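You operate a simulated robot arm through the tools that you are given. There is no shell and no other tool.

Carry out the task below with a simulated robot arm. There is one attempt and no reset: what you move stays moved.

Task
Close up the bench winder: web back to START, brake on LOCK, shutter shut, magnifier parked, lamp off.

It is judged by the outcome, as a careful person would: the job done as asked, and still so three seconds after it is handed in. It fails if anything else is knocked over, pushed out of place, dropped, spilled or broken.

Robot
A 7-joint arm with a three-finger gripper, fixed in place. Base frame: the origin is at the foot of the arm, x ahead of it, y to its left, z up. Lengths are in mm, angles in rad, forces in N, time in s.
Its first joint turns from -2.897 to 2.897 rad. Payload 2.69 kg.
The tool frame sits at the grasp point between the pads (the TCP): z along the fingers, y along the line on which they close. The tips reach 30 mm beyond it. Largest opening 128 mm; the body of the gripper starts 117 mm behind the TCP.
Orientation is told as [roll, pitch, yaw] about the base's x, y, z axes, in that order, counted from this pose: with the fingers straight down and closing along the base's y, the tool's x points along the base's -x, its y along +y and its z along -z.

Tools
- The arm moves only by the tool jog_arm. Its argument "commands" is a list that holds one entry, the list of rows, each a list of 7 numbers: the opening, from 0 (shut) to 1 (fully open), then the shift along the base's x, y, z in cm, then the turn, a rotation vector about the base's x, y, z in rad. In form: [[[gripper, tx, ty, tz, rx, ry, rz], ...]]. A call has 1 to 20 rows; each row shifts and turns the commanded pose from where the row before left it. A row lasts 0.2 s, in which the tool goes at most 50 mm and 0.15 rad; a call with a longer step from one row to the next is refused whole, and so is a gripper value outside its range. A pose out of reach is approached as far as the arm can. The call stops where the force on the tool passes 50 N (or 10 N more than at its start, if that is more) or the arm is blocked; 0.2 s more then pass. Each finger halts on what it meets, pressing with about 23 N; the grip force reading is that of the motor and also rises with nothing between the fingers. The clock runs only during rows and for 0.2 s after the last one: add rows that do not move to give the fingers time. The reply holds the time, the measured pose of the TCP, the force on the tool along the base axes, the opening and the grip force, in the units named above and with some noise, with the torque about the TCP (base axes, N m) and any sound that the robot's microphone picked up.
- Cameras (640 x 400 px; columns grow to the right, rows downward): "scene" is fixed at [407.1, -509.5, 1679.8]; the picture's right is [0.60, -0.80, 0.00], its down [-0.59, -0.44, -0.68] and it looks along [0.54, 0.40, -0.74] (base axes); focal length 327 px, centre (320, 200). "wrist" rides on the gripper at [58, 54, -131] in the tool frame; the picture's right is [-0.68, 0.74, 0.00], its down [-0.62, -0.57, -0.55] and it looks along [-0.40, -0.37, 0.84] (tool axes); focal length 234 px, centre (320, 200). There is no depth. A picture from a camera that has moved, and an enlarged one, comes with that camera's place and axes in the base frame and with its lens. The place of the scene camera against the robot may be out by one fixed shift of up to 18 mm in any direction.
- capture(camera): a new picture of that camera. It takes no simulated time.
- move_column(by): slides the trunk up (or, below 0, down) by that many mm; the arm rides with it, the base frame stays. It gives what a move gives, with no picture.
- enlarge(camera, box): a new picture of the part [left, top, right, bottom] of that camera's present view, enlarged. It takes no simulated time.
- hand_in(): hands the job in; it is judged then, once.

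Places have to be worked out from the pictures, the camera data and where the tool is seen. Open the gripper and draw the arm clear of the work before you hand the job in, unless the task says otherwise.

The tools are called after ">>>" as name(argument=value, ...) on one line, values as JSON. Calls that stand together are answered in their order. jog_arm: Moves the arm, as the interface text tells. Its arguments: {"type":"object","properties":{"commands":{"type":"array"}},"required":["commands"]} The other tools are called the same way: move_column (by) slides the trunk up or down; capture (camera) takes a picture; enlarge (camera, box) takes an enlarged picture of a part of a camera's view; hand_in () hands the job in.

At the start:

```text
time_s: 0.0
position: [575.5, -43.7, 1364.0]
tcp_rot: [0.0, -0.001, 0.0]
wrist_force: [0.8, 0.6, -0.5]
wrist_torque: [0.02, 0.0, 0.0]
width: 128.1
finger_force: 0.0
trunk travel left (down, up): [-250.0, 100.0]
```

scene: 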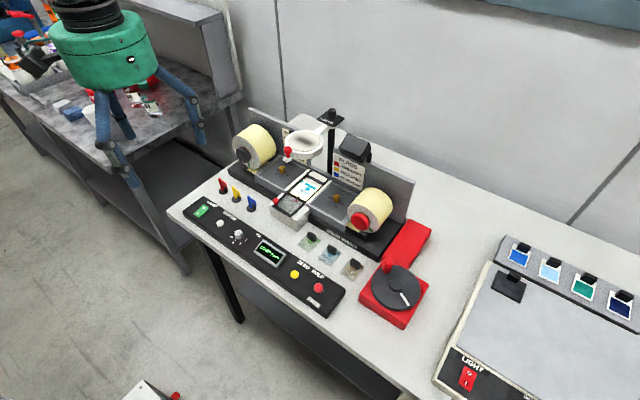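
wrist: 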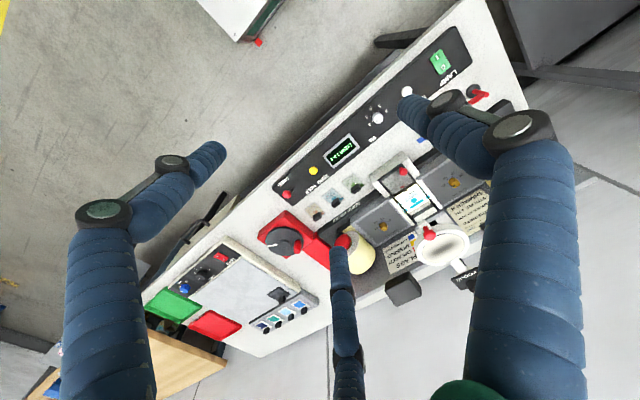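

I start by looking closely at the bench winder from both cameras to identify the controls and their labels.

>>> enlarge(camera="scene", box=[160, 90, 440, 330])

>>> enlarge(camera="scene", box=[220, 100, 420, 230])

>>> enlarge(camera="scene", box=[170, 180, 350, 320])

>>> enlarge(camera="wrist", box=[240, 40, 500, 300])

```text
1.67 times, centred on (300, 210) of scene
camera zoom: at [407.1, -509.5, 1679.8], right [0.6, -0.8, 0.0], down [-0.59, -0.44, -0.68], along [0.54, 0.4, -0.74], focal length 545 px, centre (353, 183)
```

zoom: 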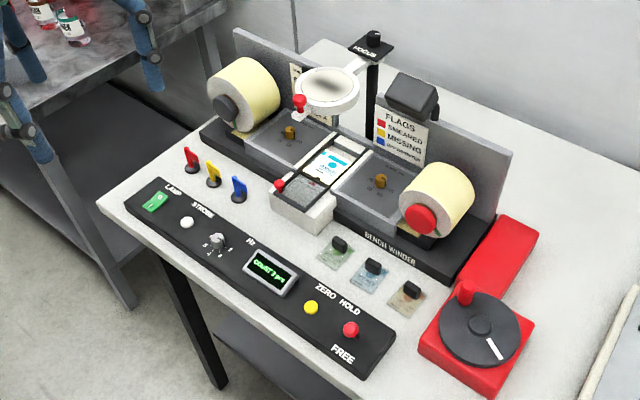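

```text
3.08 times, centred on (320, 165) of scene
camera zoom: at [407.1, -509.5, 1679.8], right [0.6, -0.8, 0.0], down [-0.59, -0.44, -0.68], along [0.54, 0.4, -0.74], focal length 1005 px, centre (320, 308)
```

zoom: 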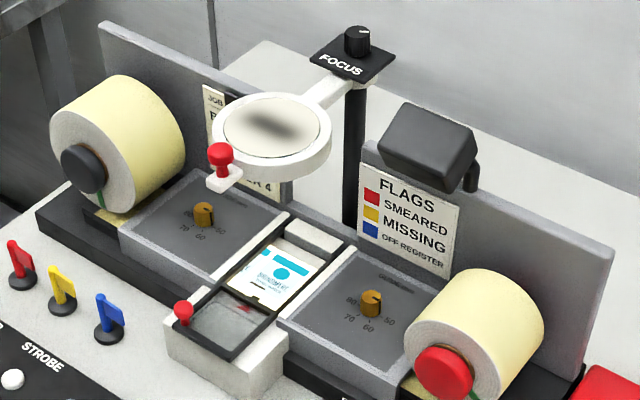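

```text
2.86 times, centred on (260, 250) of scene
camera zoom: at [407.1, -509.5, 1679.8], right [0.6, -0.8, 0.0], down [-0.59, -0.44, -0.68], along [0.54, 0.4, -0.74], focal length 934 px, centre (491, 57)
```

zoom: 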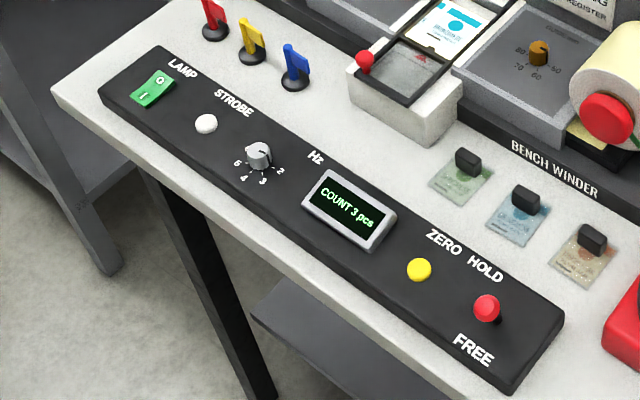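

```text
1.54 times, centred on (370, 170) of wrist
camera zoom: at [515.3, 9.8, 1496.0], right [0.68, 0.74, 0.0], down [0.62, -0.57, 0.55], along [0.4, -0.37, -0.84], focal length 360 px, centre (243, 246)
```

zoom: 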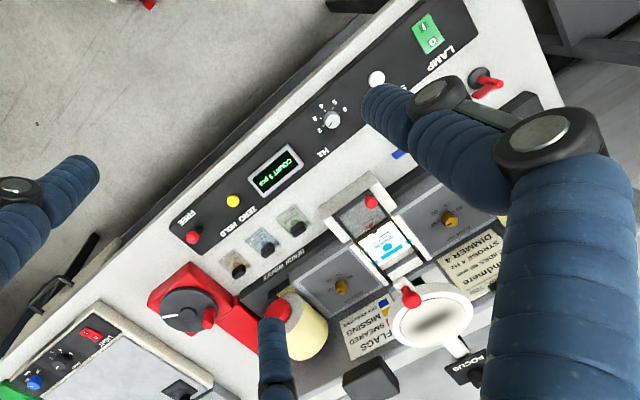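

The bench top is at about z≈870, with its front edge at x≈645. The magnifier is near (960,-40,1120). I'll bring the wrist camera closer, still well above everything, to read the labels.

>>> jog_arm(commands=[[[1, 3, 0.8, -2, 0, 0, 0], [1, 3, 0.8, -2, 0, 0, 0], [1, 3, 0.8, -2, 0, 0, 0], [1, 3, 0.8, -2, 0, 0, 0], [1, 3, 0.8, -2, 0, 0, 0]]])

>>> capture(camera="wrist")

>>> capture(camera="scene")

```text
time_s: 1.2
position: [726.5, -5.6, 1264.4]
tcp_rot: [-0.001, 0.0, 0.0]
wrist_force: [0.1, 0.3, 1.0]
wrist_torque: [0.0, 0.02, 0.0]
width: 128.1
finger_force: 0.1
trunk travel left (down, up): [-250.0, 100.0]
```

```text
taken
camera wrist: at [667.4, 48.3, 1394.6], right [0.68, 0.74, 0.0], down [0.62, -0.57, 0.55], along [0.4, -0.37, -0.84], focal length 234 px, centre (320, 200)
```

wrist: 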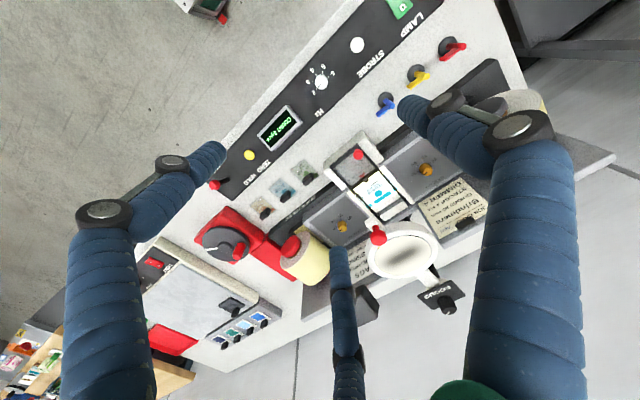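

```text
taken
```

scene: 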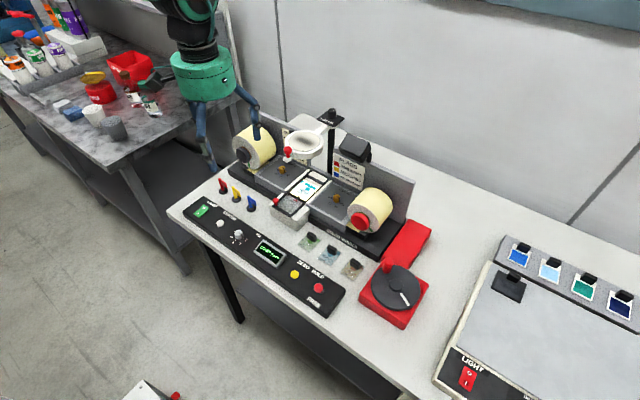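

The view is closer now, so I'll enlarge the parts with labels.

>>> enlarge(camera="wrist", box=[310, 120, 510, 310])

>>> enlarge(camera="wrist", box=[190, 120, 390, 270])

>>> enlarge(camera="wrist", box=[230, 0, 470, 150])

>>> enlarge(camera="scene", box=[340, 210, 440, 330])

```text
2.11 times, centred on (410, 215) of wrist
camera zoom: at [667.4, 48.3, 1394.6], right [0.68, 0.74, 0.0], down [0.62, -0.57, 0.55], along [0.4, -0.37, -0.84], focal length 493 px, centre (130, 168)
```

zoom: 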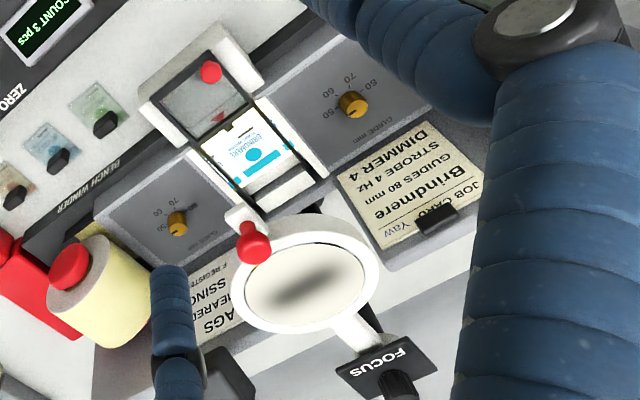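

```text
2.67 times, centred on (290, 195) of wrist
camera zoom: at [667.4, 48.3, 1394.6], right [0.68, 0.74, 0.0], down [0.62, -0.57, 0.55], along [0.4, -0.37, -0.84], focal length 624 px, centre (400, 213)
```

zoom: 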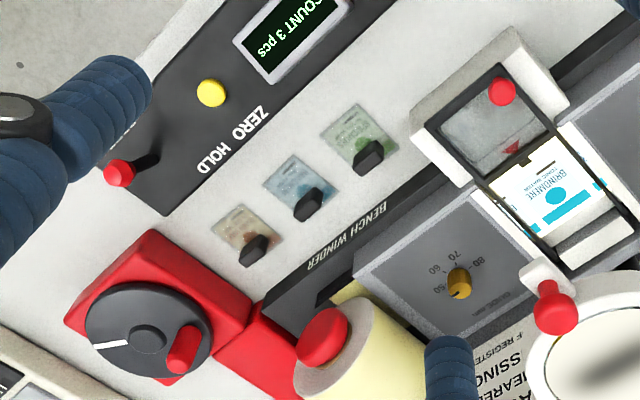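

```text
2.67 times, centred on (350, 75) of wrist
camera zoom: at [667.4, 48.3, 1394.6], right [0.68, 0.74, 0.0], down [0.62, -0.57, 0.55], along [0.4, -0.37, -0.84], focal length 624 px, centre (240, 533)
```

zoom: 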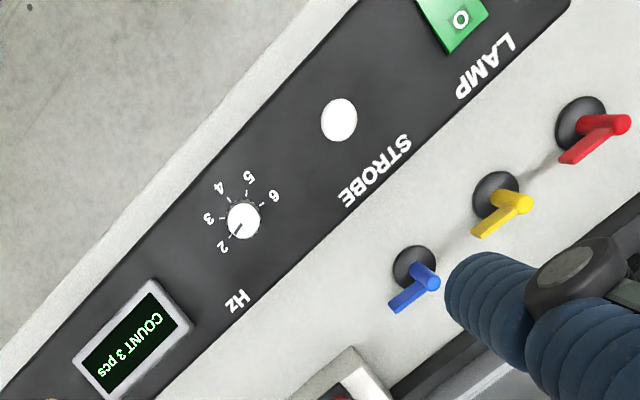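

```text
3.33 times, centred on (390, 270) of scene
camera zoom: at [407.1, -509.5, 1679.8], right [0.6, -0.8, 0.0], down [-0.59, -0.44, -0.68], along [0.54, 0.4, -0.74], focal length 1089 px, centre (87, -33)
```

zoom: 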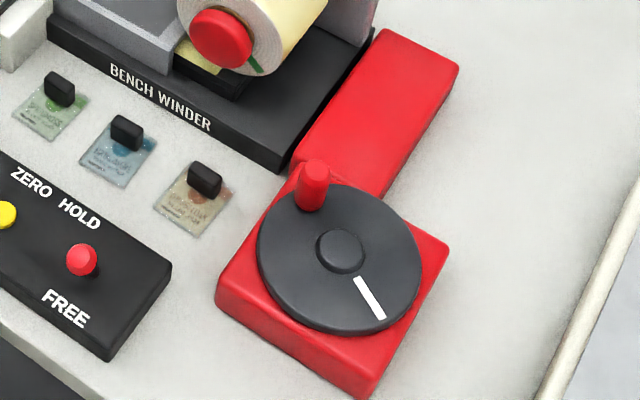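

The lamp rocker, the strobe knob, the HOLD/FREE lever and a red crank with a white index mark are all visible, but nothing labelled LOCK or START yet. I'll move the camera toward the crank and close the fingers to see their shape when shut.

>>> jog_arm(commands=[[[0.5, 0, -4, -0.5, 0, 0, 0], [0, 0, -4, -0.5, 0, 0, 0], [0, 0, -4, -0.5, 0, 0, 0], [0, 0, -4, -1.5, 0, 0, 0], [0, 0, -4, -2, 0, 0, 0], [0, 0, -4, -2, 0, 0, 0], [0, 0, -4, -2, 0, 0, 0], [0, 0, -4, -2, 0, 0, 0]]])

>>> capture(camera="wrist")

>>> capture(camera="scene")

```text
time_s: 3.0
position: [723.3, -325.4, 1152.3]
tcp_rot: [0.0, 0.0, 0.0]
wrist_force: [0.7, -0.2, 0.2]
wrist_torque: [-0.01, 0.0, -0.03]
width: 2.1
finger_force: 23.1
trunk travel left (down, up): [-250.0, 100.0]
```

```text
taken
camera wrist: at [664.3, -271.9, 1282.9], right [0.68, 0.74, 0.0], down [0.62, -0.57, 0.55], along [0.4, -0.37, -0.84], focal length 234 px, centre (320, 200)
```

wrist: 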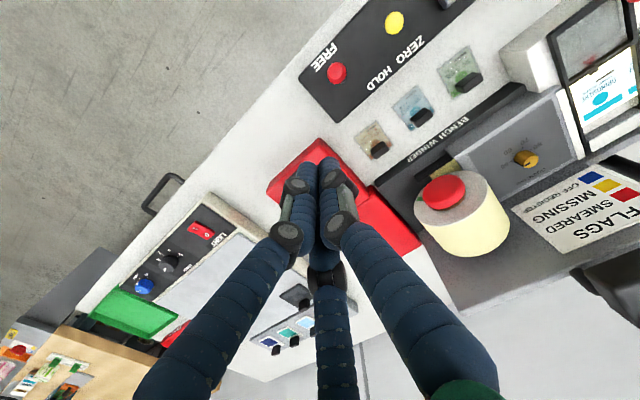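

```text
taken
```

scene: 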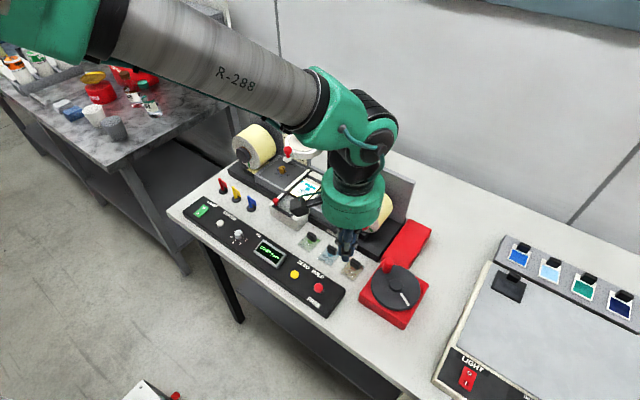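

The lever's red ball sits next to FREE. I'll enlarge the lever, the crank and the window area.

>>> enlarge(camera="wrist", box=[280, 0, 480, 150])

>>> enlarge(camera="wrist", box=[400, 0, 640, 260])

>>> enlarge(camera="wrist", box=[60, 120, 340, 380])

```text
2.67 times, centred on (380, 75) of wrist
camera zoom: at [664.3, -271.9, 1282.9], right [0.68, 0.74, 0.0], down [0.62, -0.57, 0.55], along [0.4, -0.37, -0.84], focal length 624 px, centre (160, 533)
```

zoom: 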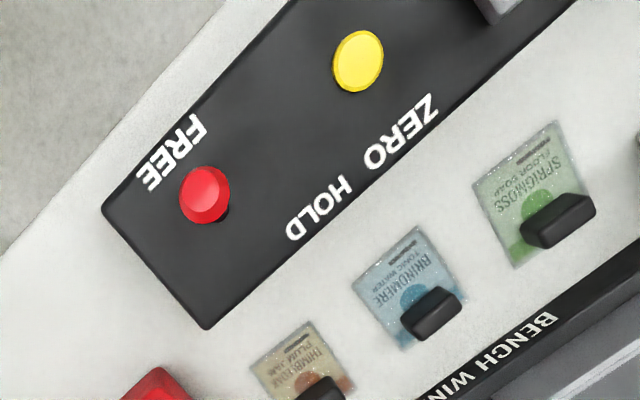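

```text
1.54 times, centred on (520, 130) of wrist
camera zoom: at [664.3, -271.9, 1282.9], right [0.68, 0.74, 0.0], down [0.62, -0.57, 0.55], along [0.4, -0.37, -0.84], focal length 360 px, centre (12, 308)
```

zoom: 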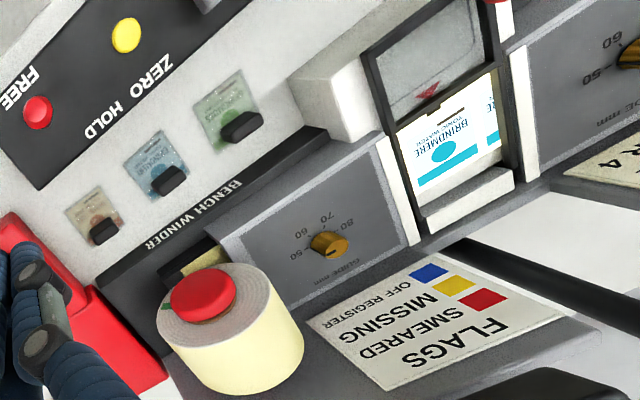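

```text
1.54 times, centred on (200, 250) of wrist
camera zoom: at [664.3, -271.9, 1282.9], right [0.68, 0.74, 0.0], down [0.62, -0.57, 0.55], along [0.4, -0.37, -0.84], focal length 360 px, centre (505, 123)
```

zoom: 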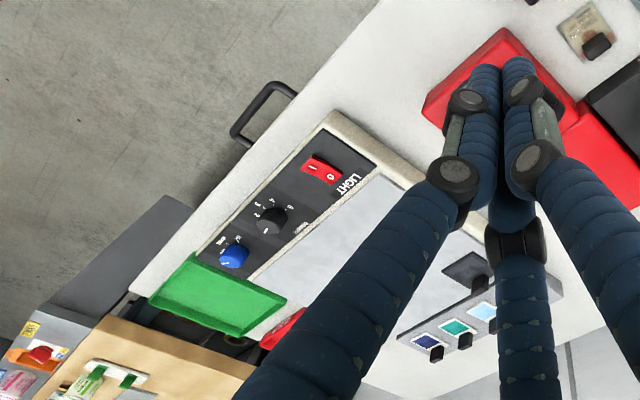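

The right reel's red hub is at about (933,-259,965). Next I'll look straight down at the crank for any START or LOCK marks, staying above z=1100.

>>> jog_arm(commands=[[[0, 3, -4, -0.5, 0, 0, 0], [0, 3, -4, -0.5, 0, 0, 0], [0, 3, -4, -0.5, 0, 0, 0], [0, 0, 0, 0, 0, 0, 0]]])

>>> capture(camera="wrist")

>>> enlarge(camera="wrist", box=[240, 20, 440, 180])

```text
refused: row 1 steps farther than a row can; nothing moved
```

```text
taken
camera wrist: at [664.3, -271.9, 1282.9], right [0.68, 0.74, 0.0], down [0.62, -0.57, 0.55], along [0.4, -0.37, -0.84], focal length 234 px, centre (320, 200)
```

wrist: 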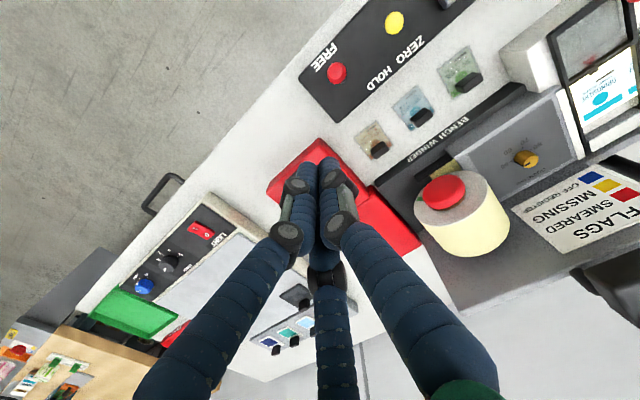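

```text
2.50 times, centred on (340, 100) of wrist
camera zoom: at [664.3, -271.9, 1282.9], right [0.68, 0.74, 0.0], down [0.62, -0.57, 0.55], along [0.4, -0.37, -0.84], focal length 585 px, centre (270, 450)
```

zoom: 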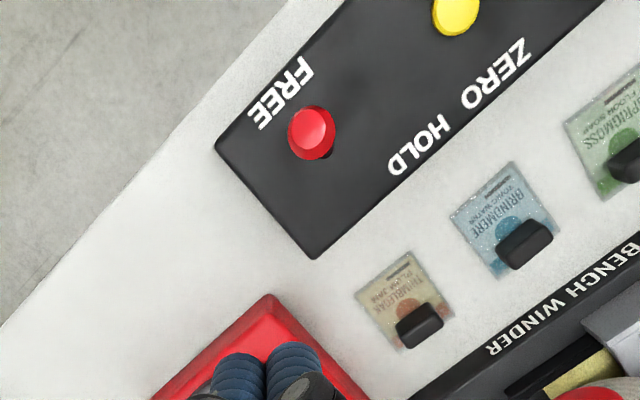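

Step was 50.2 mm, slightly over the limit; I'll repeat with smaller steps.

>>> jog_arm(commands=[[[0, 2.5, -3.5, -0.5, 0, 0, 0], [0, 2.5, -3.5, -0.5, 0, 0, 0], [0, 2.5, -3.5, -0.5, 0, 0, 0], [0, 0, 0, 0, 0, 0, 0]]])

>>> capture(camera="wrist")

>>> enlarge(camera="wrist", box=[240, 20, 440, 180])

```text
time_s: 4.0
position: [798.6, -429.0, 1136.6]
tcp_rot: [0.0, 0.0, 0.0]
wrist_force: [-0.4, -0.1, -0.9]
wrist_torque: [0.03, 0.01, 0.01]
width: 2.4
finger_force: 23.6
trunk travel left (down, up): [-250.0, 100.0]
```

```text
taken
camera wrist: at [739.5, -375.7, 1267.9], right [0.68, 0.74, 0.0], down [0.62, -0.57, 0.55], along [0.4, -0.37, -0.84], focal length 234 px, centre (320, 200)
```

wrist: 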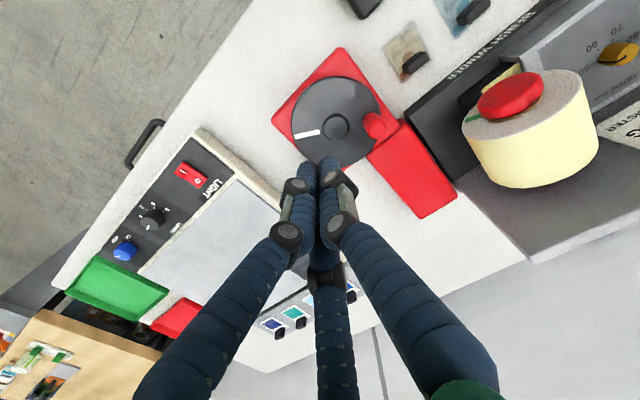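

```text
2.50 times, centred on (340, 100) of wrist
camera zoom: at [739.5, -375.7, 1267.9], right [0.68, 0.74, 0.0], down [0.62, -0.57, 0.55], along [0.4, -0.37, -0.84], focal length 585 px, centre (270, 450)
```

zoom: 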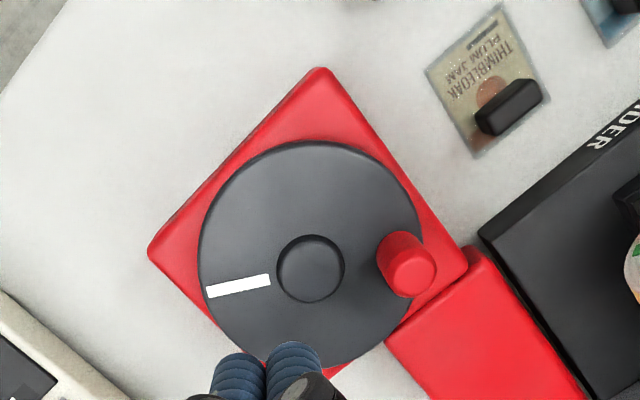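

The crank centre is at about (814,-418), with its disc top near z=960. The magnifier lens sits right over the label window at (954,-33,948). I'll move in front of the window and yaw the camera to look straight along +x at it.

>>> jog_arm(commands=[[[0, -0.4, 4, 0.7, 0, 0, 0], [0, -0.4, 4, 0.7, 0, 0, 0], [0, -0.4, 4, 0.7, 0, 0, 0], [0, -0.4, 4, 0.7, 0, 0, 0], [0, -0.4, 4, 0.7, 0, 0, 0.15], [0, -0.4, 4, 0.7, 0, 0, 0.15], [0, -0.4, 4, 0.7, 0, 0, 0.15], [0, -0.4, 4, 0.7, 0, 0, 0.15], [0, -0.4, 4, 0.7, 0, 0, 0.147], [0, 0, 4, 0, 0, 0, 0], [0, 0, 0, 0, 0, 0, 0]]])

>>> capture(camera="wrist")

>>> enlarge(camera="wrist", box=[220, 20, 440, 180])

```text
time_s: 6.4
position: [764.0, -30.2, 1203.8]
tcp_rot: [0.0, -0.001, 0.747]
wrist_force: [0.4, 0.4, 0.9]
wrist_torque: [-0.04, 0.0, -0.02]
width: 2.1
finger_force: 22.7
trunk travel left (down, up): [-250.0, 100.0]
```

```text
taken
camera wrist: at [683.6, -28.6, 1334.7], right [0.0, 1.0, 0.0], down [0.84, 0.0, 0.55], along [0.55, 0.0, -0.84], focal length 234 px, centre (320, 200)
```

wrist: 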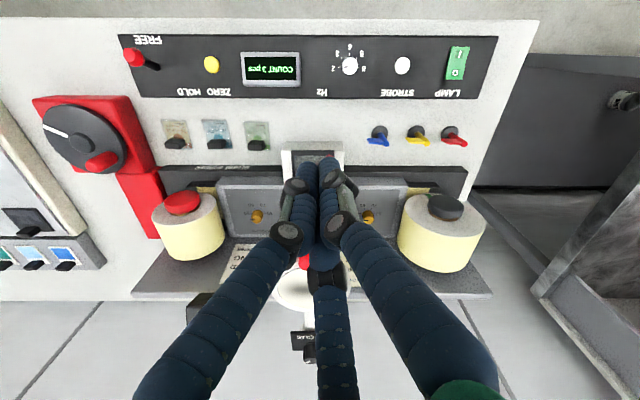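

```text
2.50 times, centred on (330, 100) of wrist
camera zoom: at [683.6, -28.6, 1334.7], right [0.0, 1.0, 0.0], down [0.84, 0.0, 0.55], along [0.55, 0.0, -0.84], focal length 585 px, centre (295, 450)
```

zoom: 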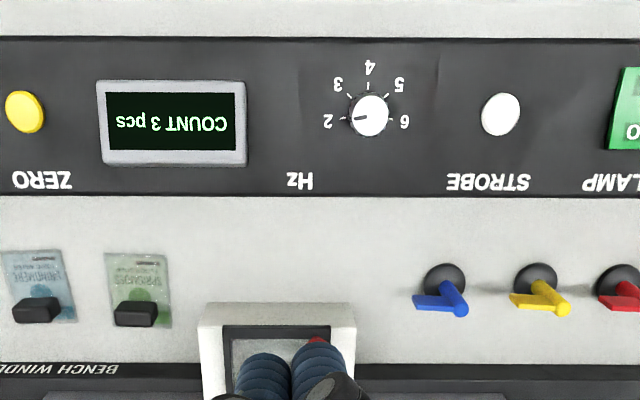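

COUNT reads 3 pcs. The brake's LOCK marking may be on a vertical face, such as a reel hub. I'll pitch the tool up while backing off, so the camera looks nearly horizontally at the front of the winder.

>>> jog_arm(commands=[[[0, -1.5, 0, -1.5, 0, -0.15, 0], [0, -1.5, 0, -1.5, 0, -0.15, 0], [0, -1.5, 0, -1.5, 0, -0.15, 0], [0, -1.5, 0, -1.5, 0, -0.15, 0], [0, -1, 0, -1.5, 0, -0.15, 0], [0, 0, 0, 0, 0, 0, 0]]])

>>> capture(camera="wrist")

>>> enlarge(camera="wrist", box=[80, 80, 280, 240])

>>> enlarge(camera="wrist", box=[220, 60, 440, 240])

```text
time_s: 8.0
position: [685.3, -25.8, 1089.2]
tcp_rot: [-0.505, -0.487, 0.874]
wrist_force: [1.8, -1.4, -1.2]
wrist_torque: [0.02, 0.12, -0.02]
width: 2.4
finger_force: 22.2
trunk travel left (down, up): [-250.0, 100.0]
stopped in row 6: the arm was blocked; the commanded pose is now the measured one
```

```text
taken
camera wrist: at [540.2, -27.7, 1138.0], right [0.0, 1.0, 0.0], down [0.3, 0.0, 0.95], along [0.95, 0.0, -0.3], focal length 234 px, centre (320, 200)
```

wrist: 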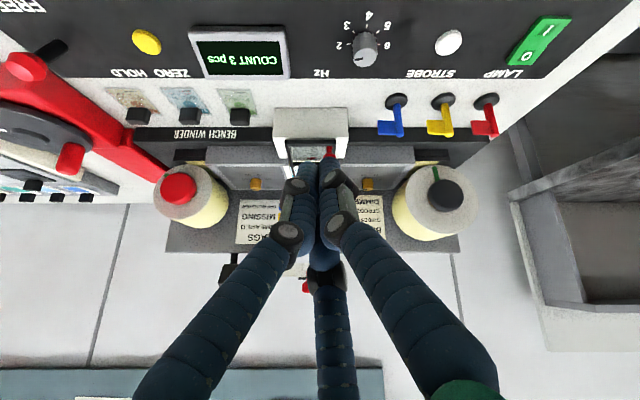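

```text
2.50 times, centred on (180, 160) of wrist
camera zoom: at [540.2, -27.7, 1138.0], right [0.0, 1.0, 0.0], down [0.3, 0.0, 0.95], along [0.95, 0.0, -0.3], focal length 585 px, centre (670, 300)
```

zoom: 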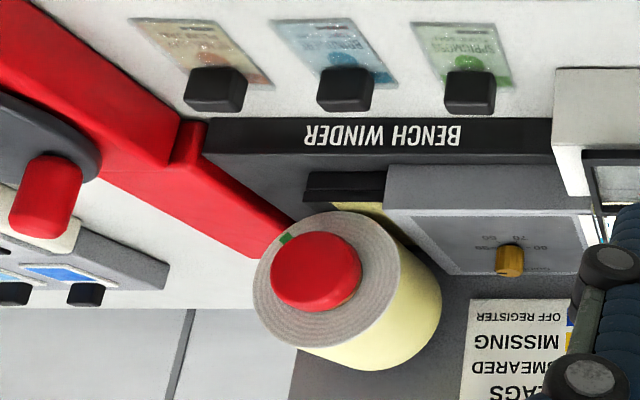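

```text
2.22 times, centred on (330, 150) of wrist
camera zoom: at [540.2, -27.7, 1138.0], right [0.0, 1.0, 0.0], down [0.3, 0.0, 0.95], along [0.95, 0.0, -0.3], focal length 520 px, centre (298, 311)
```

zoom: 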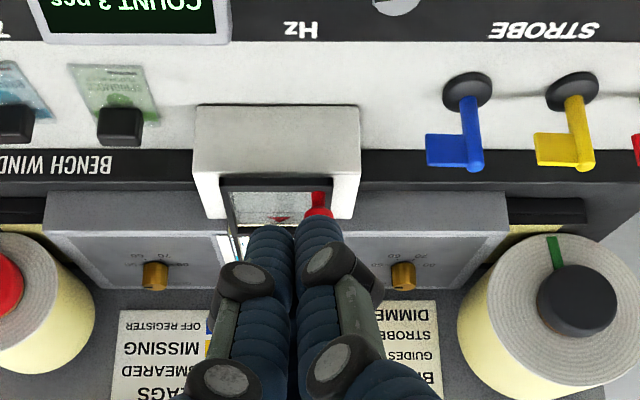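

The arm hit a limit at that tilt, but the view is useful. I'll enlarge the lever, crank and reel areas for text.

>>> enlarge(camera="wrist", box=[0, 0, 160, 120])

>>> enlarge(camera="wrist", box=[0, 100, 240, 260])

>>> enlarge(camera="wrist", box=[360, 120, 520, 260])

>>> enlarge(camera="wrist", box=[260, 90, 400, 200])

```text
3.33 times, centred on (80, 60) of wrist
camera zoom: at [540.2, -27.7, 1138.0], right [0.0, 1.0, 0.0], down [0.3, 0.0, 0.95], along [0.95, 0.0, -0.3], focal length 781 px, centre (1120, 667)
```

zoom: 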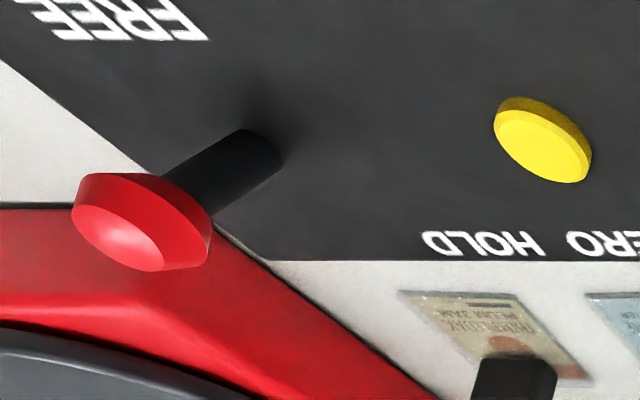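

```text
2.50 times, centred on (120, 180) of wrist
camera zoom: at [540.2, -27.7, 1138.0], right [0.0, 1.0, 0.0], down [0.3, 0.0, 0.95], along [0.95, 0.0, -0.3], focal length 585 px, centre (820, 250)
```

zoom: 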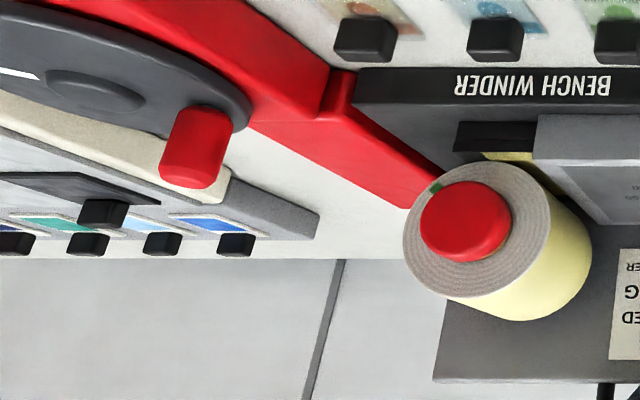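

```text
2.86 times, centred on (440, 190) of wrist
camera zoom: at [540.2, -27.7, 1138.0], right [0.0, 1.0, 0.0], down [0.3, 0.0, 0.95], along [0.95, 0.0, -0.3], focal length 669 px, centre (-23, 229)
```

zoom: 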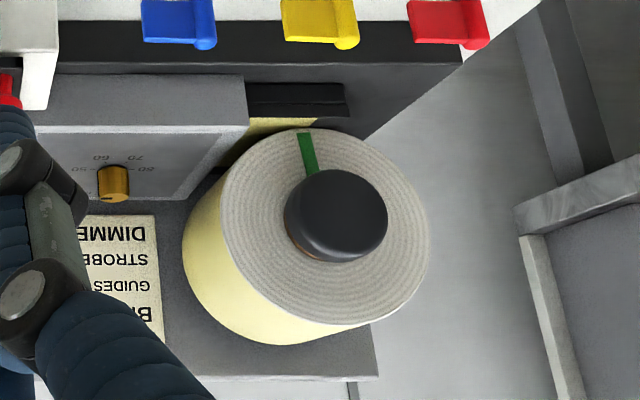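

```text
3.64 times, centred on (330, 145) of wrist
camera zoom: at [540.2, -27.7, 1138.0], right [0.0, 1.0, 0.0], down [0.3, 0.0, 0.95], along [0.95, 0.0, -0.3], focal length 852 px, centre (284, 400)
```

zoom: 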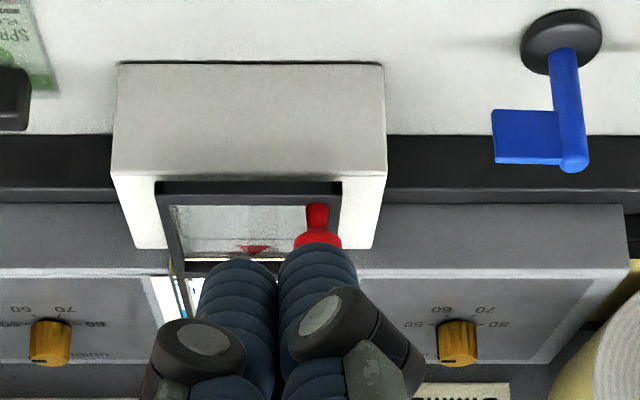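

The lever leans toward the robot (FREE), and HOLD is marked behind it. No LOCK or START is visible yet. I'll move sideways and closer so the window, shutter and web are unobstructed.

>>> jog_arm(commands=[[[0, 1.5, 3, -0.5, 0, 0, 0], [0, 1.5, 3, -0.5, 0, 0, 0], [0, 1.5, 3, -0.5, 0, 0, 0], [0, 0, 0, 0, 0, 0, 0]]])

>>> capture(camera="wrist")

>>> enlarge(camera="wrist", box=[170, 90, 350, 220])

```text
time_s: 9.0
position: [728.3, 62.2, 1077.5]
tcp_rot: [-0.511, -0.49, 0.875]
wrist_force: [0.6, 0.2, 0.1]
wrist_torque: [-0.03, 0.0, 0.0]
width: 2.1
finger_force: 23.2
trunk travel left (down, up): [-250.0, 100.0]
```

```text
taken
camera wrist: at [582.8, 62.0, 1126.2], right [0.0, 1.0, 0.0], down [0.29, 0.0, 0.96], along [0.96, 0.0, -0.29], focal length 234 px, centre (320, 200)
```

wrist: 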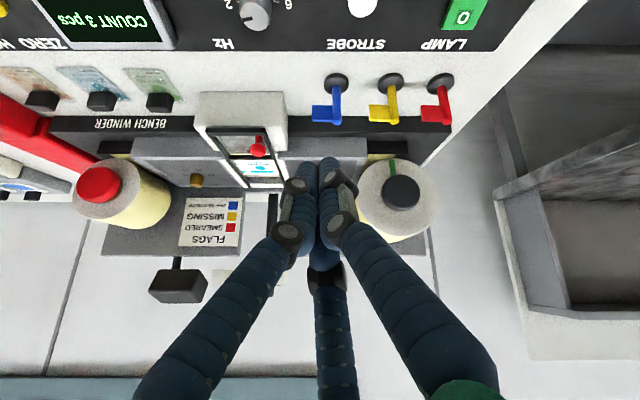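

```text
3.08 times, centred on (260, 155) of wrist
camera zoom: at [582.8, 62.0, 1126.2], right [0.0, 1.0, 0.0], down [0.29, 0.0, 0.96], along [0.96, 0.0, -0.29], focal length 720 px, centre (505, 338)
```

zoom: 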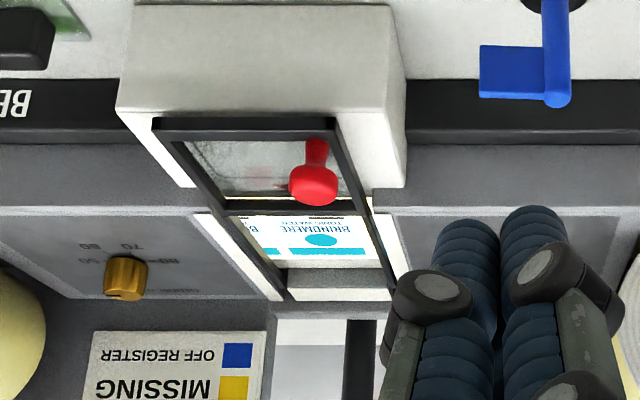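

The shutter is the frosted slide with the red knob, currently forward (open). The enlarged pictures are sharp, so I'll zoom in hard with both cameras to look for text.

>>> enlarge(camera="scene", box=[275, 165, 335, 225])

>>> enlarge(camera="scene", box=[280, 105, 380, 175])

>>> enlarge(camera="scene", box=[225, 115, 305, 175])

>>> enlarge(camera="scene", box=[340, 180, 420, 250])

```text
6.67 times, centred on (305, 195) of scene
camera zoom: at [407.1, -509.5, 1679.8], right [0.6, -0.8, 0.0], down [-0.59, -0.44, -0.68], along [0.54, 0.4, -0.74], focal length 2178 px, centre (420, 233)
```

zoom: 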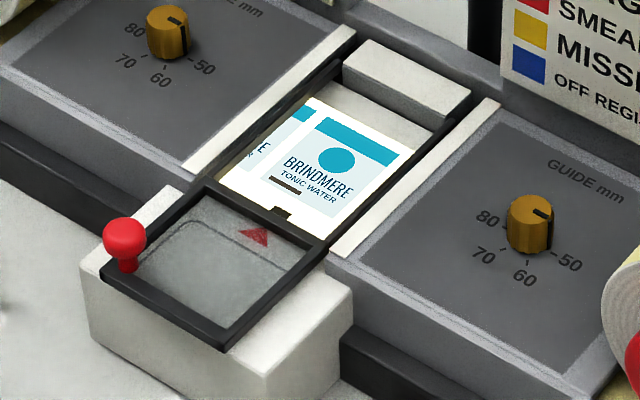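

```text
5.71 times, centred on (330, 140) of scene
camera zoom: at [407.1, -509.5, 1679.8], right [0.6, -0.8, 0.0], down [-0.59, -0.44, -0.68], along [0.54, 0.4, -0.74], focal length 1867 px, centre (263, 543)
```

zoom: 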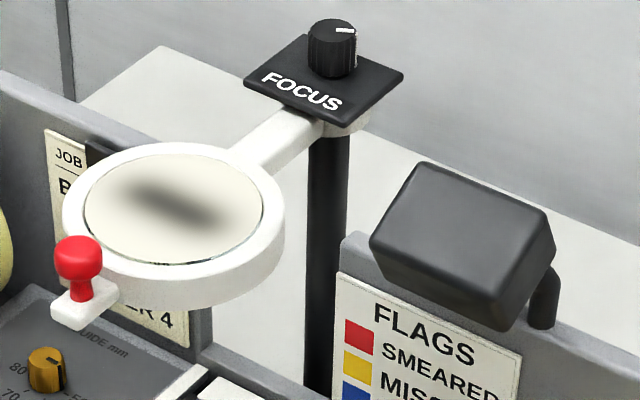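

```text
6.67 times, centred on (265, 145) of scene
camera zoom: at [407.1, -509.5, 1679.8], right [0.6, -0.8, 0.0], down [-0.59, -0.44, -0.68], along [0.54, 0.4, -0.74], focal length 2178 px, centre (687, 567)
```

zoom: 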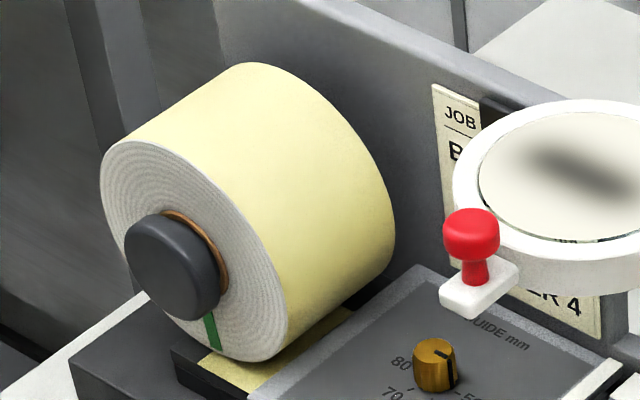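

```text
5.71 times, centred on (380, 215) of scene
camera zoom: at [407.1, -509.5, 1679.8], right [0.6, -0.8, 0.0], down [-0.59, -0.44, -0.68], along [0.54, 0.4, -0.74], focal length 1867 px, centre (-23, 114)
```

zoom: 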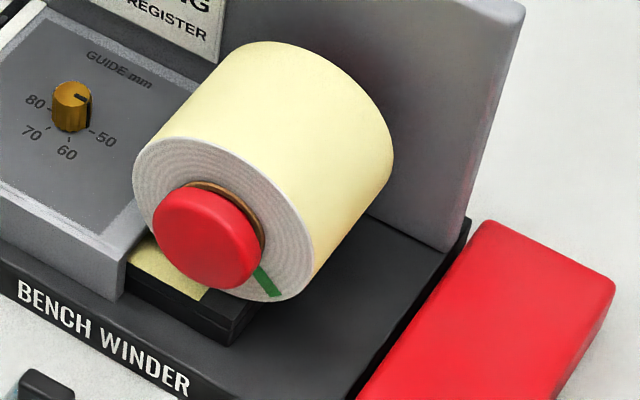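

Now the lever and panel through the scene camera at high zoom, plus the crank box and the rest of the bench.

>>> enlarge(camera="scene", box=[285, 255, 350, 320])

>>> enlarge(camera="scene", box=[350, 255, 440, 335])

>>> enlarge(camera="scene", box=[180, 170, 270, 260])

>>> enlarge(camera="scene", box=[430, 230, 640, 400])

```text
6.15 times, centred on (318, 288) of scene
camera zoom: at [407.1, -509.5, 1679.8], right [0.6, -0.8, 0.0], down [-0.59, -0.44, -0.68], along [0.54, 0.4, -0.74], focal length 2011 px, centre (335, -338)
```

zoom: 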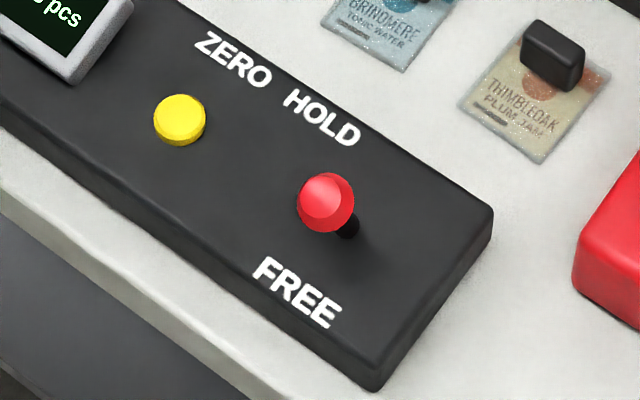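

```text
5.00 times, centred on (395, 295) of scene
camera zoom: at [407.1, -509.5, 1679.8], right [0.6, -0.8, 0.0], down [-0.59, -0.44, -0.68], along [0.54, 0.4, -0.74], focal length 1634 px, centre (-55, -275)
```

zoom: 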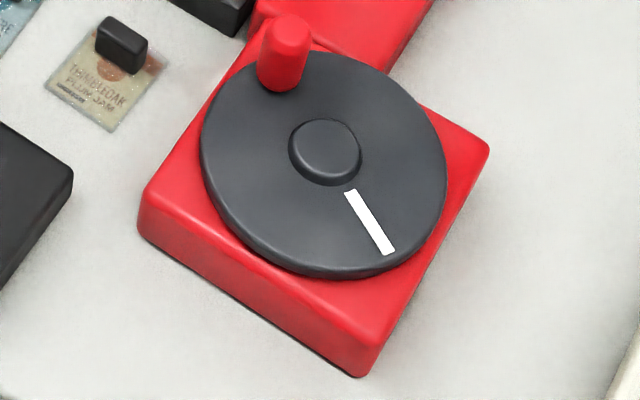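

```text
4.44 times, centred on (225, 215) of scene
camera zoom: at [407.1, -509.5, 1679.8], right [0.6, -0.8, 0.0], down [-0.59, -0.44, -0.68], along [0.54, 0.4, -0.74], focal length 1452 px, centre (742, 133)
```

zoom: 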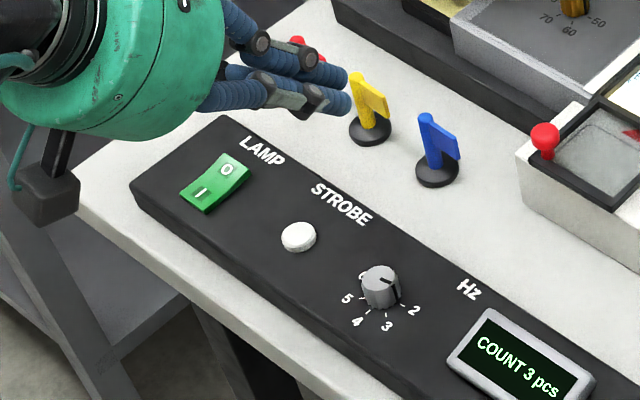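

```text
2.35 times, centred on (535, 315) of scene
camera zoom: at [407.1, -509.5, 1679.8], right [0.6, -0.8, 0.0], down [-0.59, -0.44, -0.68], along [0.54, 0.4, -0.74], focal length 769 px, centre (-186, -71)
```

zoom: 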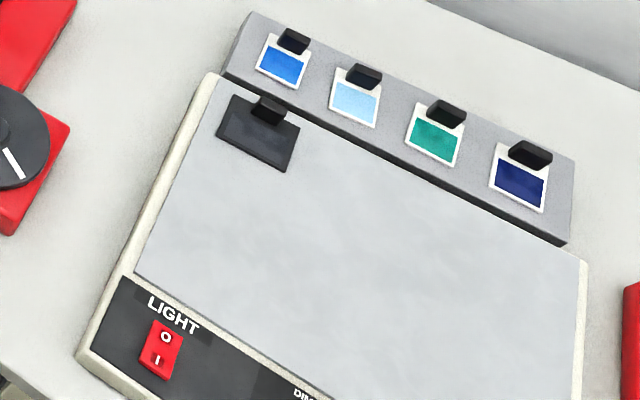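

The lamp rocker has "I" at the front and "O" at the back. I'll slide right to look at the lever, the right reel and the crank box's front faces from the front.

>>> jog_arm(commands=[[[0, -0.5, -4.5, 0, 0, 0, 0], [0, -0.5, -4.5, 0, 0, 0, 0], [0, -0.5, -4.5, 0, 0, 0, 0], [0, -0.5, -4.5, 0, 0, 0, 0], [0, 0, -4.5, 0, 0, 0, 0], [0, 0, -4.5, 0, 0, 0, 0], [0, 0, -4.5, 0, 0, 0, 0], [0, 0, -4.5, 0, 0, 0, 0], [0, 0, 0, 0, 0, 0, 0]]])

>>> capture(camera="wrist")

>>> enlarge(camera="wrist", box=[180, 20, 380, 160])

>>> enlarge(camera="wrist", box=[330, 110, 470, 230])

```text
time_s: 11.0
position: [711.4, -298.2, 1075.0]
tcp_rot: [-0.51, -0.488, 0.874]
wrist_force: [0.2, -0.5, 0.3]
wrist_torque: [0.04, -0.06, 0.05]
width: 2.3
finger_force: 23.3
trunk travel left (down, up): [-250.0, 100.0]
```

```text
taken
camera wrist: at [564.8, -299.3, 1124.3], right [0.0, 1.0, 0.0], down [0.29, 0.0, 0.96], along [0.96, 0.0, -0.29], focal length 234 px, centre (320, 200)
```

wrist: 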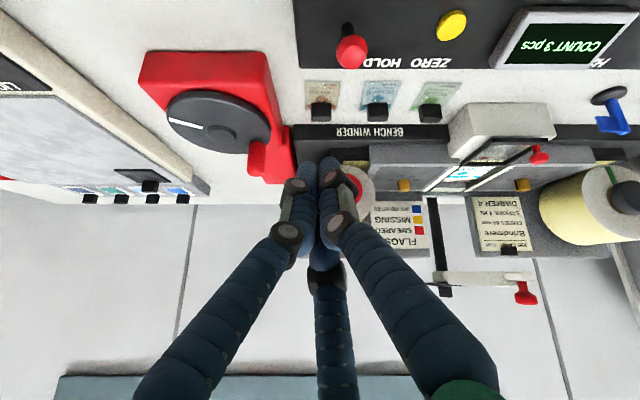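

```text
2.86 times, centred on (280, 90) of wrist
camera zoom: at [564.8, -299.3, 1124.3], right [0.0, 1.0, 0.0], down [0.29, 0.0, 0.96], along [0.96, 0.0, -0.29], focal length 669 px, centre (434, 514)
```

zoom: 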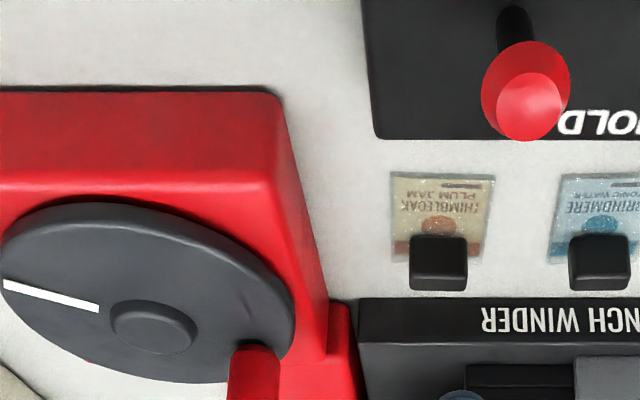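

```text
3.33 times, centred on (400, 170) of wrist
camera zoom: at [564.8, -299.3, 1124.3], right [0.0, 1.0, 0.0], down [0.29, 0.0, 0.96], along [0.96, 0.0, -0.29], focal length 781 px, centre (53, 300)
```

zoom: 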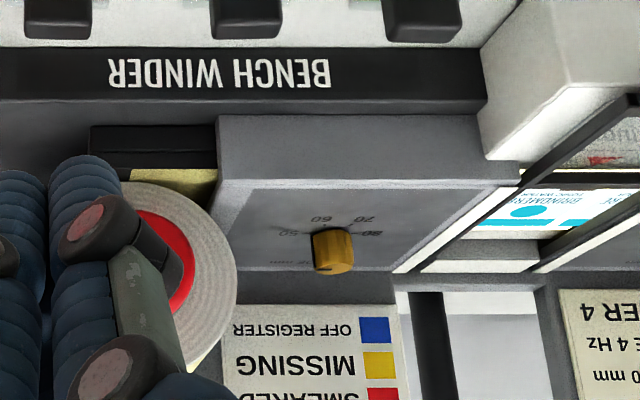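

No LOCK text shows anywhere, so the red HOLD/FREE lever must be the brake, with HOLD meaning locked. The winding crank comes first, so I'll zoom on its knob to get its height and radius.

>>> enlarge(camera="wrist", box=[150, 70, 310, 190])

>>> enlarge(camera="scene", box=[340, 230, 440, 330])

```text
3.33 times, centred on (230, 130) of wrist
camera zoom: at [564.8, -299.3, 1124.3], right [0.0, 1.0, 0.0], down [0.29, 0.0, 0.96], along [0.96, 0.0, -0.29], focal length 781 px, centre (620, 433)
```

zoom: 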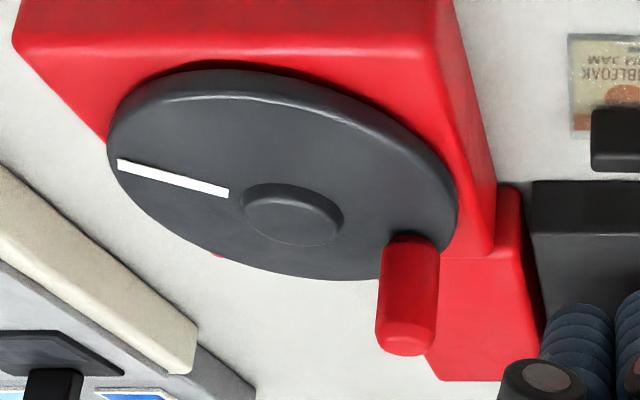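

```text
4.00 times, centred on (390, 280) of scene
camera zoom: at [407.1, -509.5, 1679.8], right [0.6, -0.8, 0.0], down [-0.59, -0.44, -0.68], along [0.54, 0.4, -0.74], focal length 1307 px, centre (40, -120)
```

zoom: 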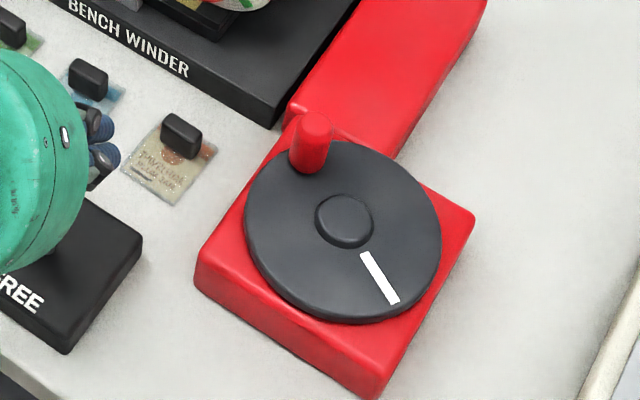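

The crank knob stands at about (843,-382), 46 mm from the crank axis (815.5,-419), with its top near z≈1004 and a diameter of about 24 mm. I'll return the tool to vertical, open partway, and hover above the knob.

>>> jog_arm(commands=[[[0.4, 2.6, -1.7, 0.4, 0, 0.14, 0], [0.5, 2.6, -1.7, 0.4, 0, 0.14, 0], [0.5, 2.6, -1.7, 0.4, 0, 0.14, 0], [0.5, 2.6, -1.7, 0, 0, 0.14, 0], [0.5, 2.6, -1.7, 0, 0, 0.14, 0], [0.5, 0, 0, 0, 0, 0, 0]]])

>>> capture(camera="wrist")

>>> capture(camera="scene")

```text
time_s: 12.4
position: [774.6, -340.3, 1075.7]
tcp_rot: [-0.187, -0.202, 0.764]
wrist_force: [-0.2, 0.6, 0.2]
wrist_torque: [0.02, -0.01, 0.02]
width: 64.0
finger_force: 0.1
out of reach, approached as far as the arm can: row 3, 4, 5
trunk travel left (down, up): [-250.0, 100.0]
```

```text
taken
camera wrist: at [662.7, -342.0, 1179.5], right [0.0, 1.0, 0.0], down [0.66, 0.0, 0.76], along [0.76, 0.01, -0.66], focal length 234 px, centre (320, 200)
```

wrist: 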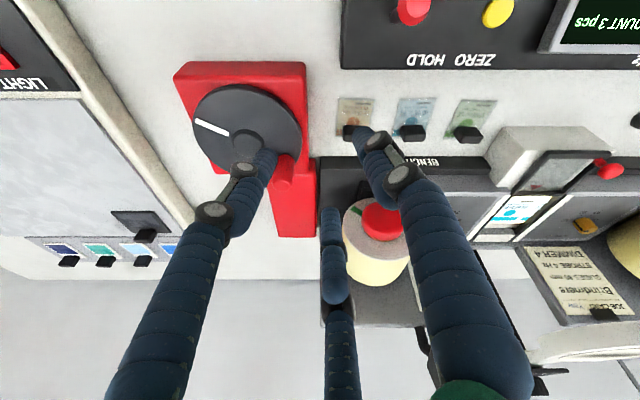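

```text
taken
```

scene: 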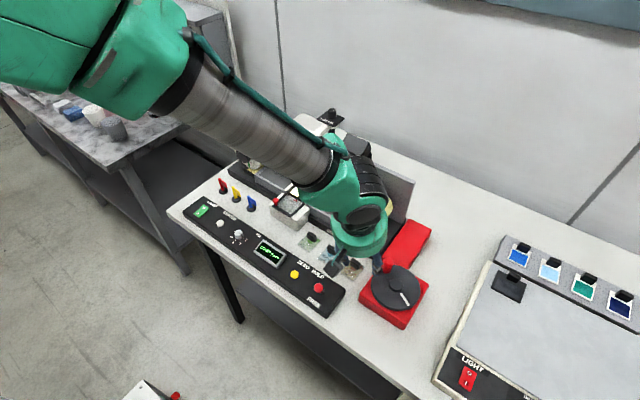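

The arm reported "out of reach" mid-way, though a vertical tool at larger radius worked earlier, so this looks like a joint limit at this yaw. I'll back off, finish un-tilting and reduce the yaw.

>>> jog_arm(commands=[[[0.5, -2, 0.5, 1.5, 0, 0.07, 0], [0.5, -2, 0.5, 1.5, 0, 0.07, 0], [0.5, -2, 0.5, 1.5, 0, 0.07, 0], [0.5, 0, 0, 0, 0, 0.068, 0], [0.5, 0, 0, 0, 0, 0, 0]]])

```text
time_s: 13.6
position: [776.4, -340.6, 1075.8]
tcp_rot: [-0.185, -0.204, 0.765]
wrist_force: [0.5, -1.1, 0.6]
wrist_torque: [-0.02, -0.02, -0.01]
width: 63.8
finger_force: 0.0
out of reach, approached as far as the arm can: row 1, 2, 3, 4
trunk travel left (down, up): [-250.0, 100.0]
```

The commanded pose has probably run ahead of the arm. I'll undo the extra pitch, so the command is a vertical tool at about (781,-368,1132), and see where the arm goes.

>>> jog_arm(commands=[[[0.5, 0, 0, 0, 0, -0.07, 0], [0.5, 0, 0, 0, 0, -0.07, 0], [0.5, 0, 0, 0, 0, -0.07, 0], [0.5, 0, 0, 0, 0, -0.068, 0], [0.5, 0, 0, 0, 0, 0, 0]]])

```text
time_s: 14.8
position: [774.6, -340.9, 1076.6]
tcp_rot: [-0.395, -0.402, 0.826]
wrist_force: [-0.8, 0.2, -1.2]
wrist_torque: [-0.02, -0.02, 0.02]
width: 64.2
finger_force: 0.0
trunk travel left (down, up): [-250.0, 100.0]
```

Commands do get clamped at the reachable pose. I'll take out the yaw and lift first, then un-tilt.

>>> jog_arm(commands=[[[0.5, -1, 1, 1, 0, 0, -0.15], [0.5, -1, 1, 1, 0, 0, -0.15], [0.5, -1, 1, 1, 0, 0, -0.15], [0.5, -1, 1, 1, 0, 0, -0.15], [0.5, 0, 0, 0, 0, 0, 0]]])

```text
time_s: 16.0
position: [733.7, -300.0, 1116.9]
tcp_rot: [-0.395, -0.401, 0.226]
wrist_force: [-0.6, 0.7, 0.4]
wrist_torque: [-0.02, -0.02, 0.02]
width: 64.0
finger_force: 0.0
trunk travel left (down, up): [-250.0, 100.0]
```

The yaw change worked. Now I'll remove the remaining tilt, about axis (0.56, 0.83), in small steps.

>>> jog_arm(commands=[[[0.5, 0, 0, 0.5, 0.0785, 0.115, 0], [0.5, 0, 0, 0.5, 0.0785, 0.115, 0], [0.5, 0, 0, 0.5, 0.0785, 0.115, 0], [0.5, 0, 0, 0.5, 0.0785, 0.115, 0], [0.5, 0, 0, 0, 0, 0, 0]]])

```text
time_s: 17.2
position: [733.8, -310.0, 1135.8]
tcp_rot: [-0.073, -0.049, 0.145]
wrist_force: [1.1, 0.8, -0.6]
wrist_torque: [0.04, 0.05, 0.02]
width: 64.2
finger_force: 0.1
out of reach, approached as far as the arm can: row 1
trunk travel left (down, up): [-250.0, 100.0]
```

Nearly vertical again. I'll fix the residual tilt and zero the yaw.

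>>> jog_arm(commands=[[[0.5, 0, 0, 0, 0.065, 0.059, 0], [0.5, 0, 0, 0, 0, 0, -0.145], [0.5, 0, 0, 0, 0, 0, 0]]])

```text
time_s: 18.0
position: [732.6, -309.8, 1135.8]
tcp_rot: [-0.003, 0.0, -0.002]
wrist_force: [-0.3, 0.6, 0.2]
wrist_torque: [-0.03, -0.01, 0.01]
width: 64.2
finger_force: 0.0
trunk travel left (down, up): [-250.0, 100.0]
```

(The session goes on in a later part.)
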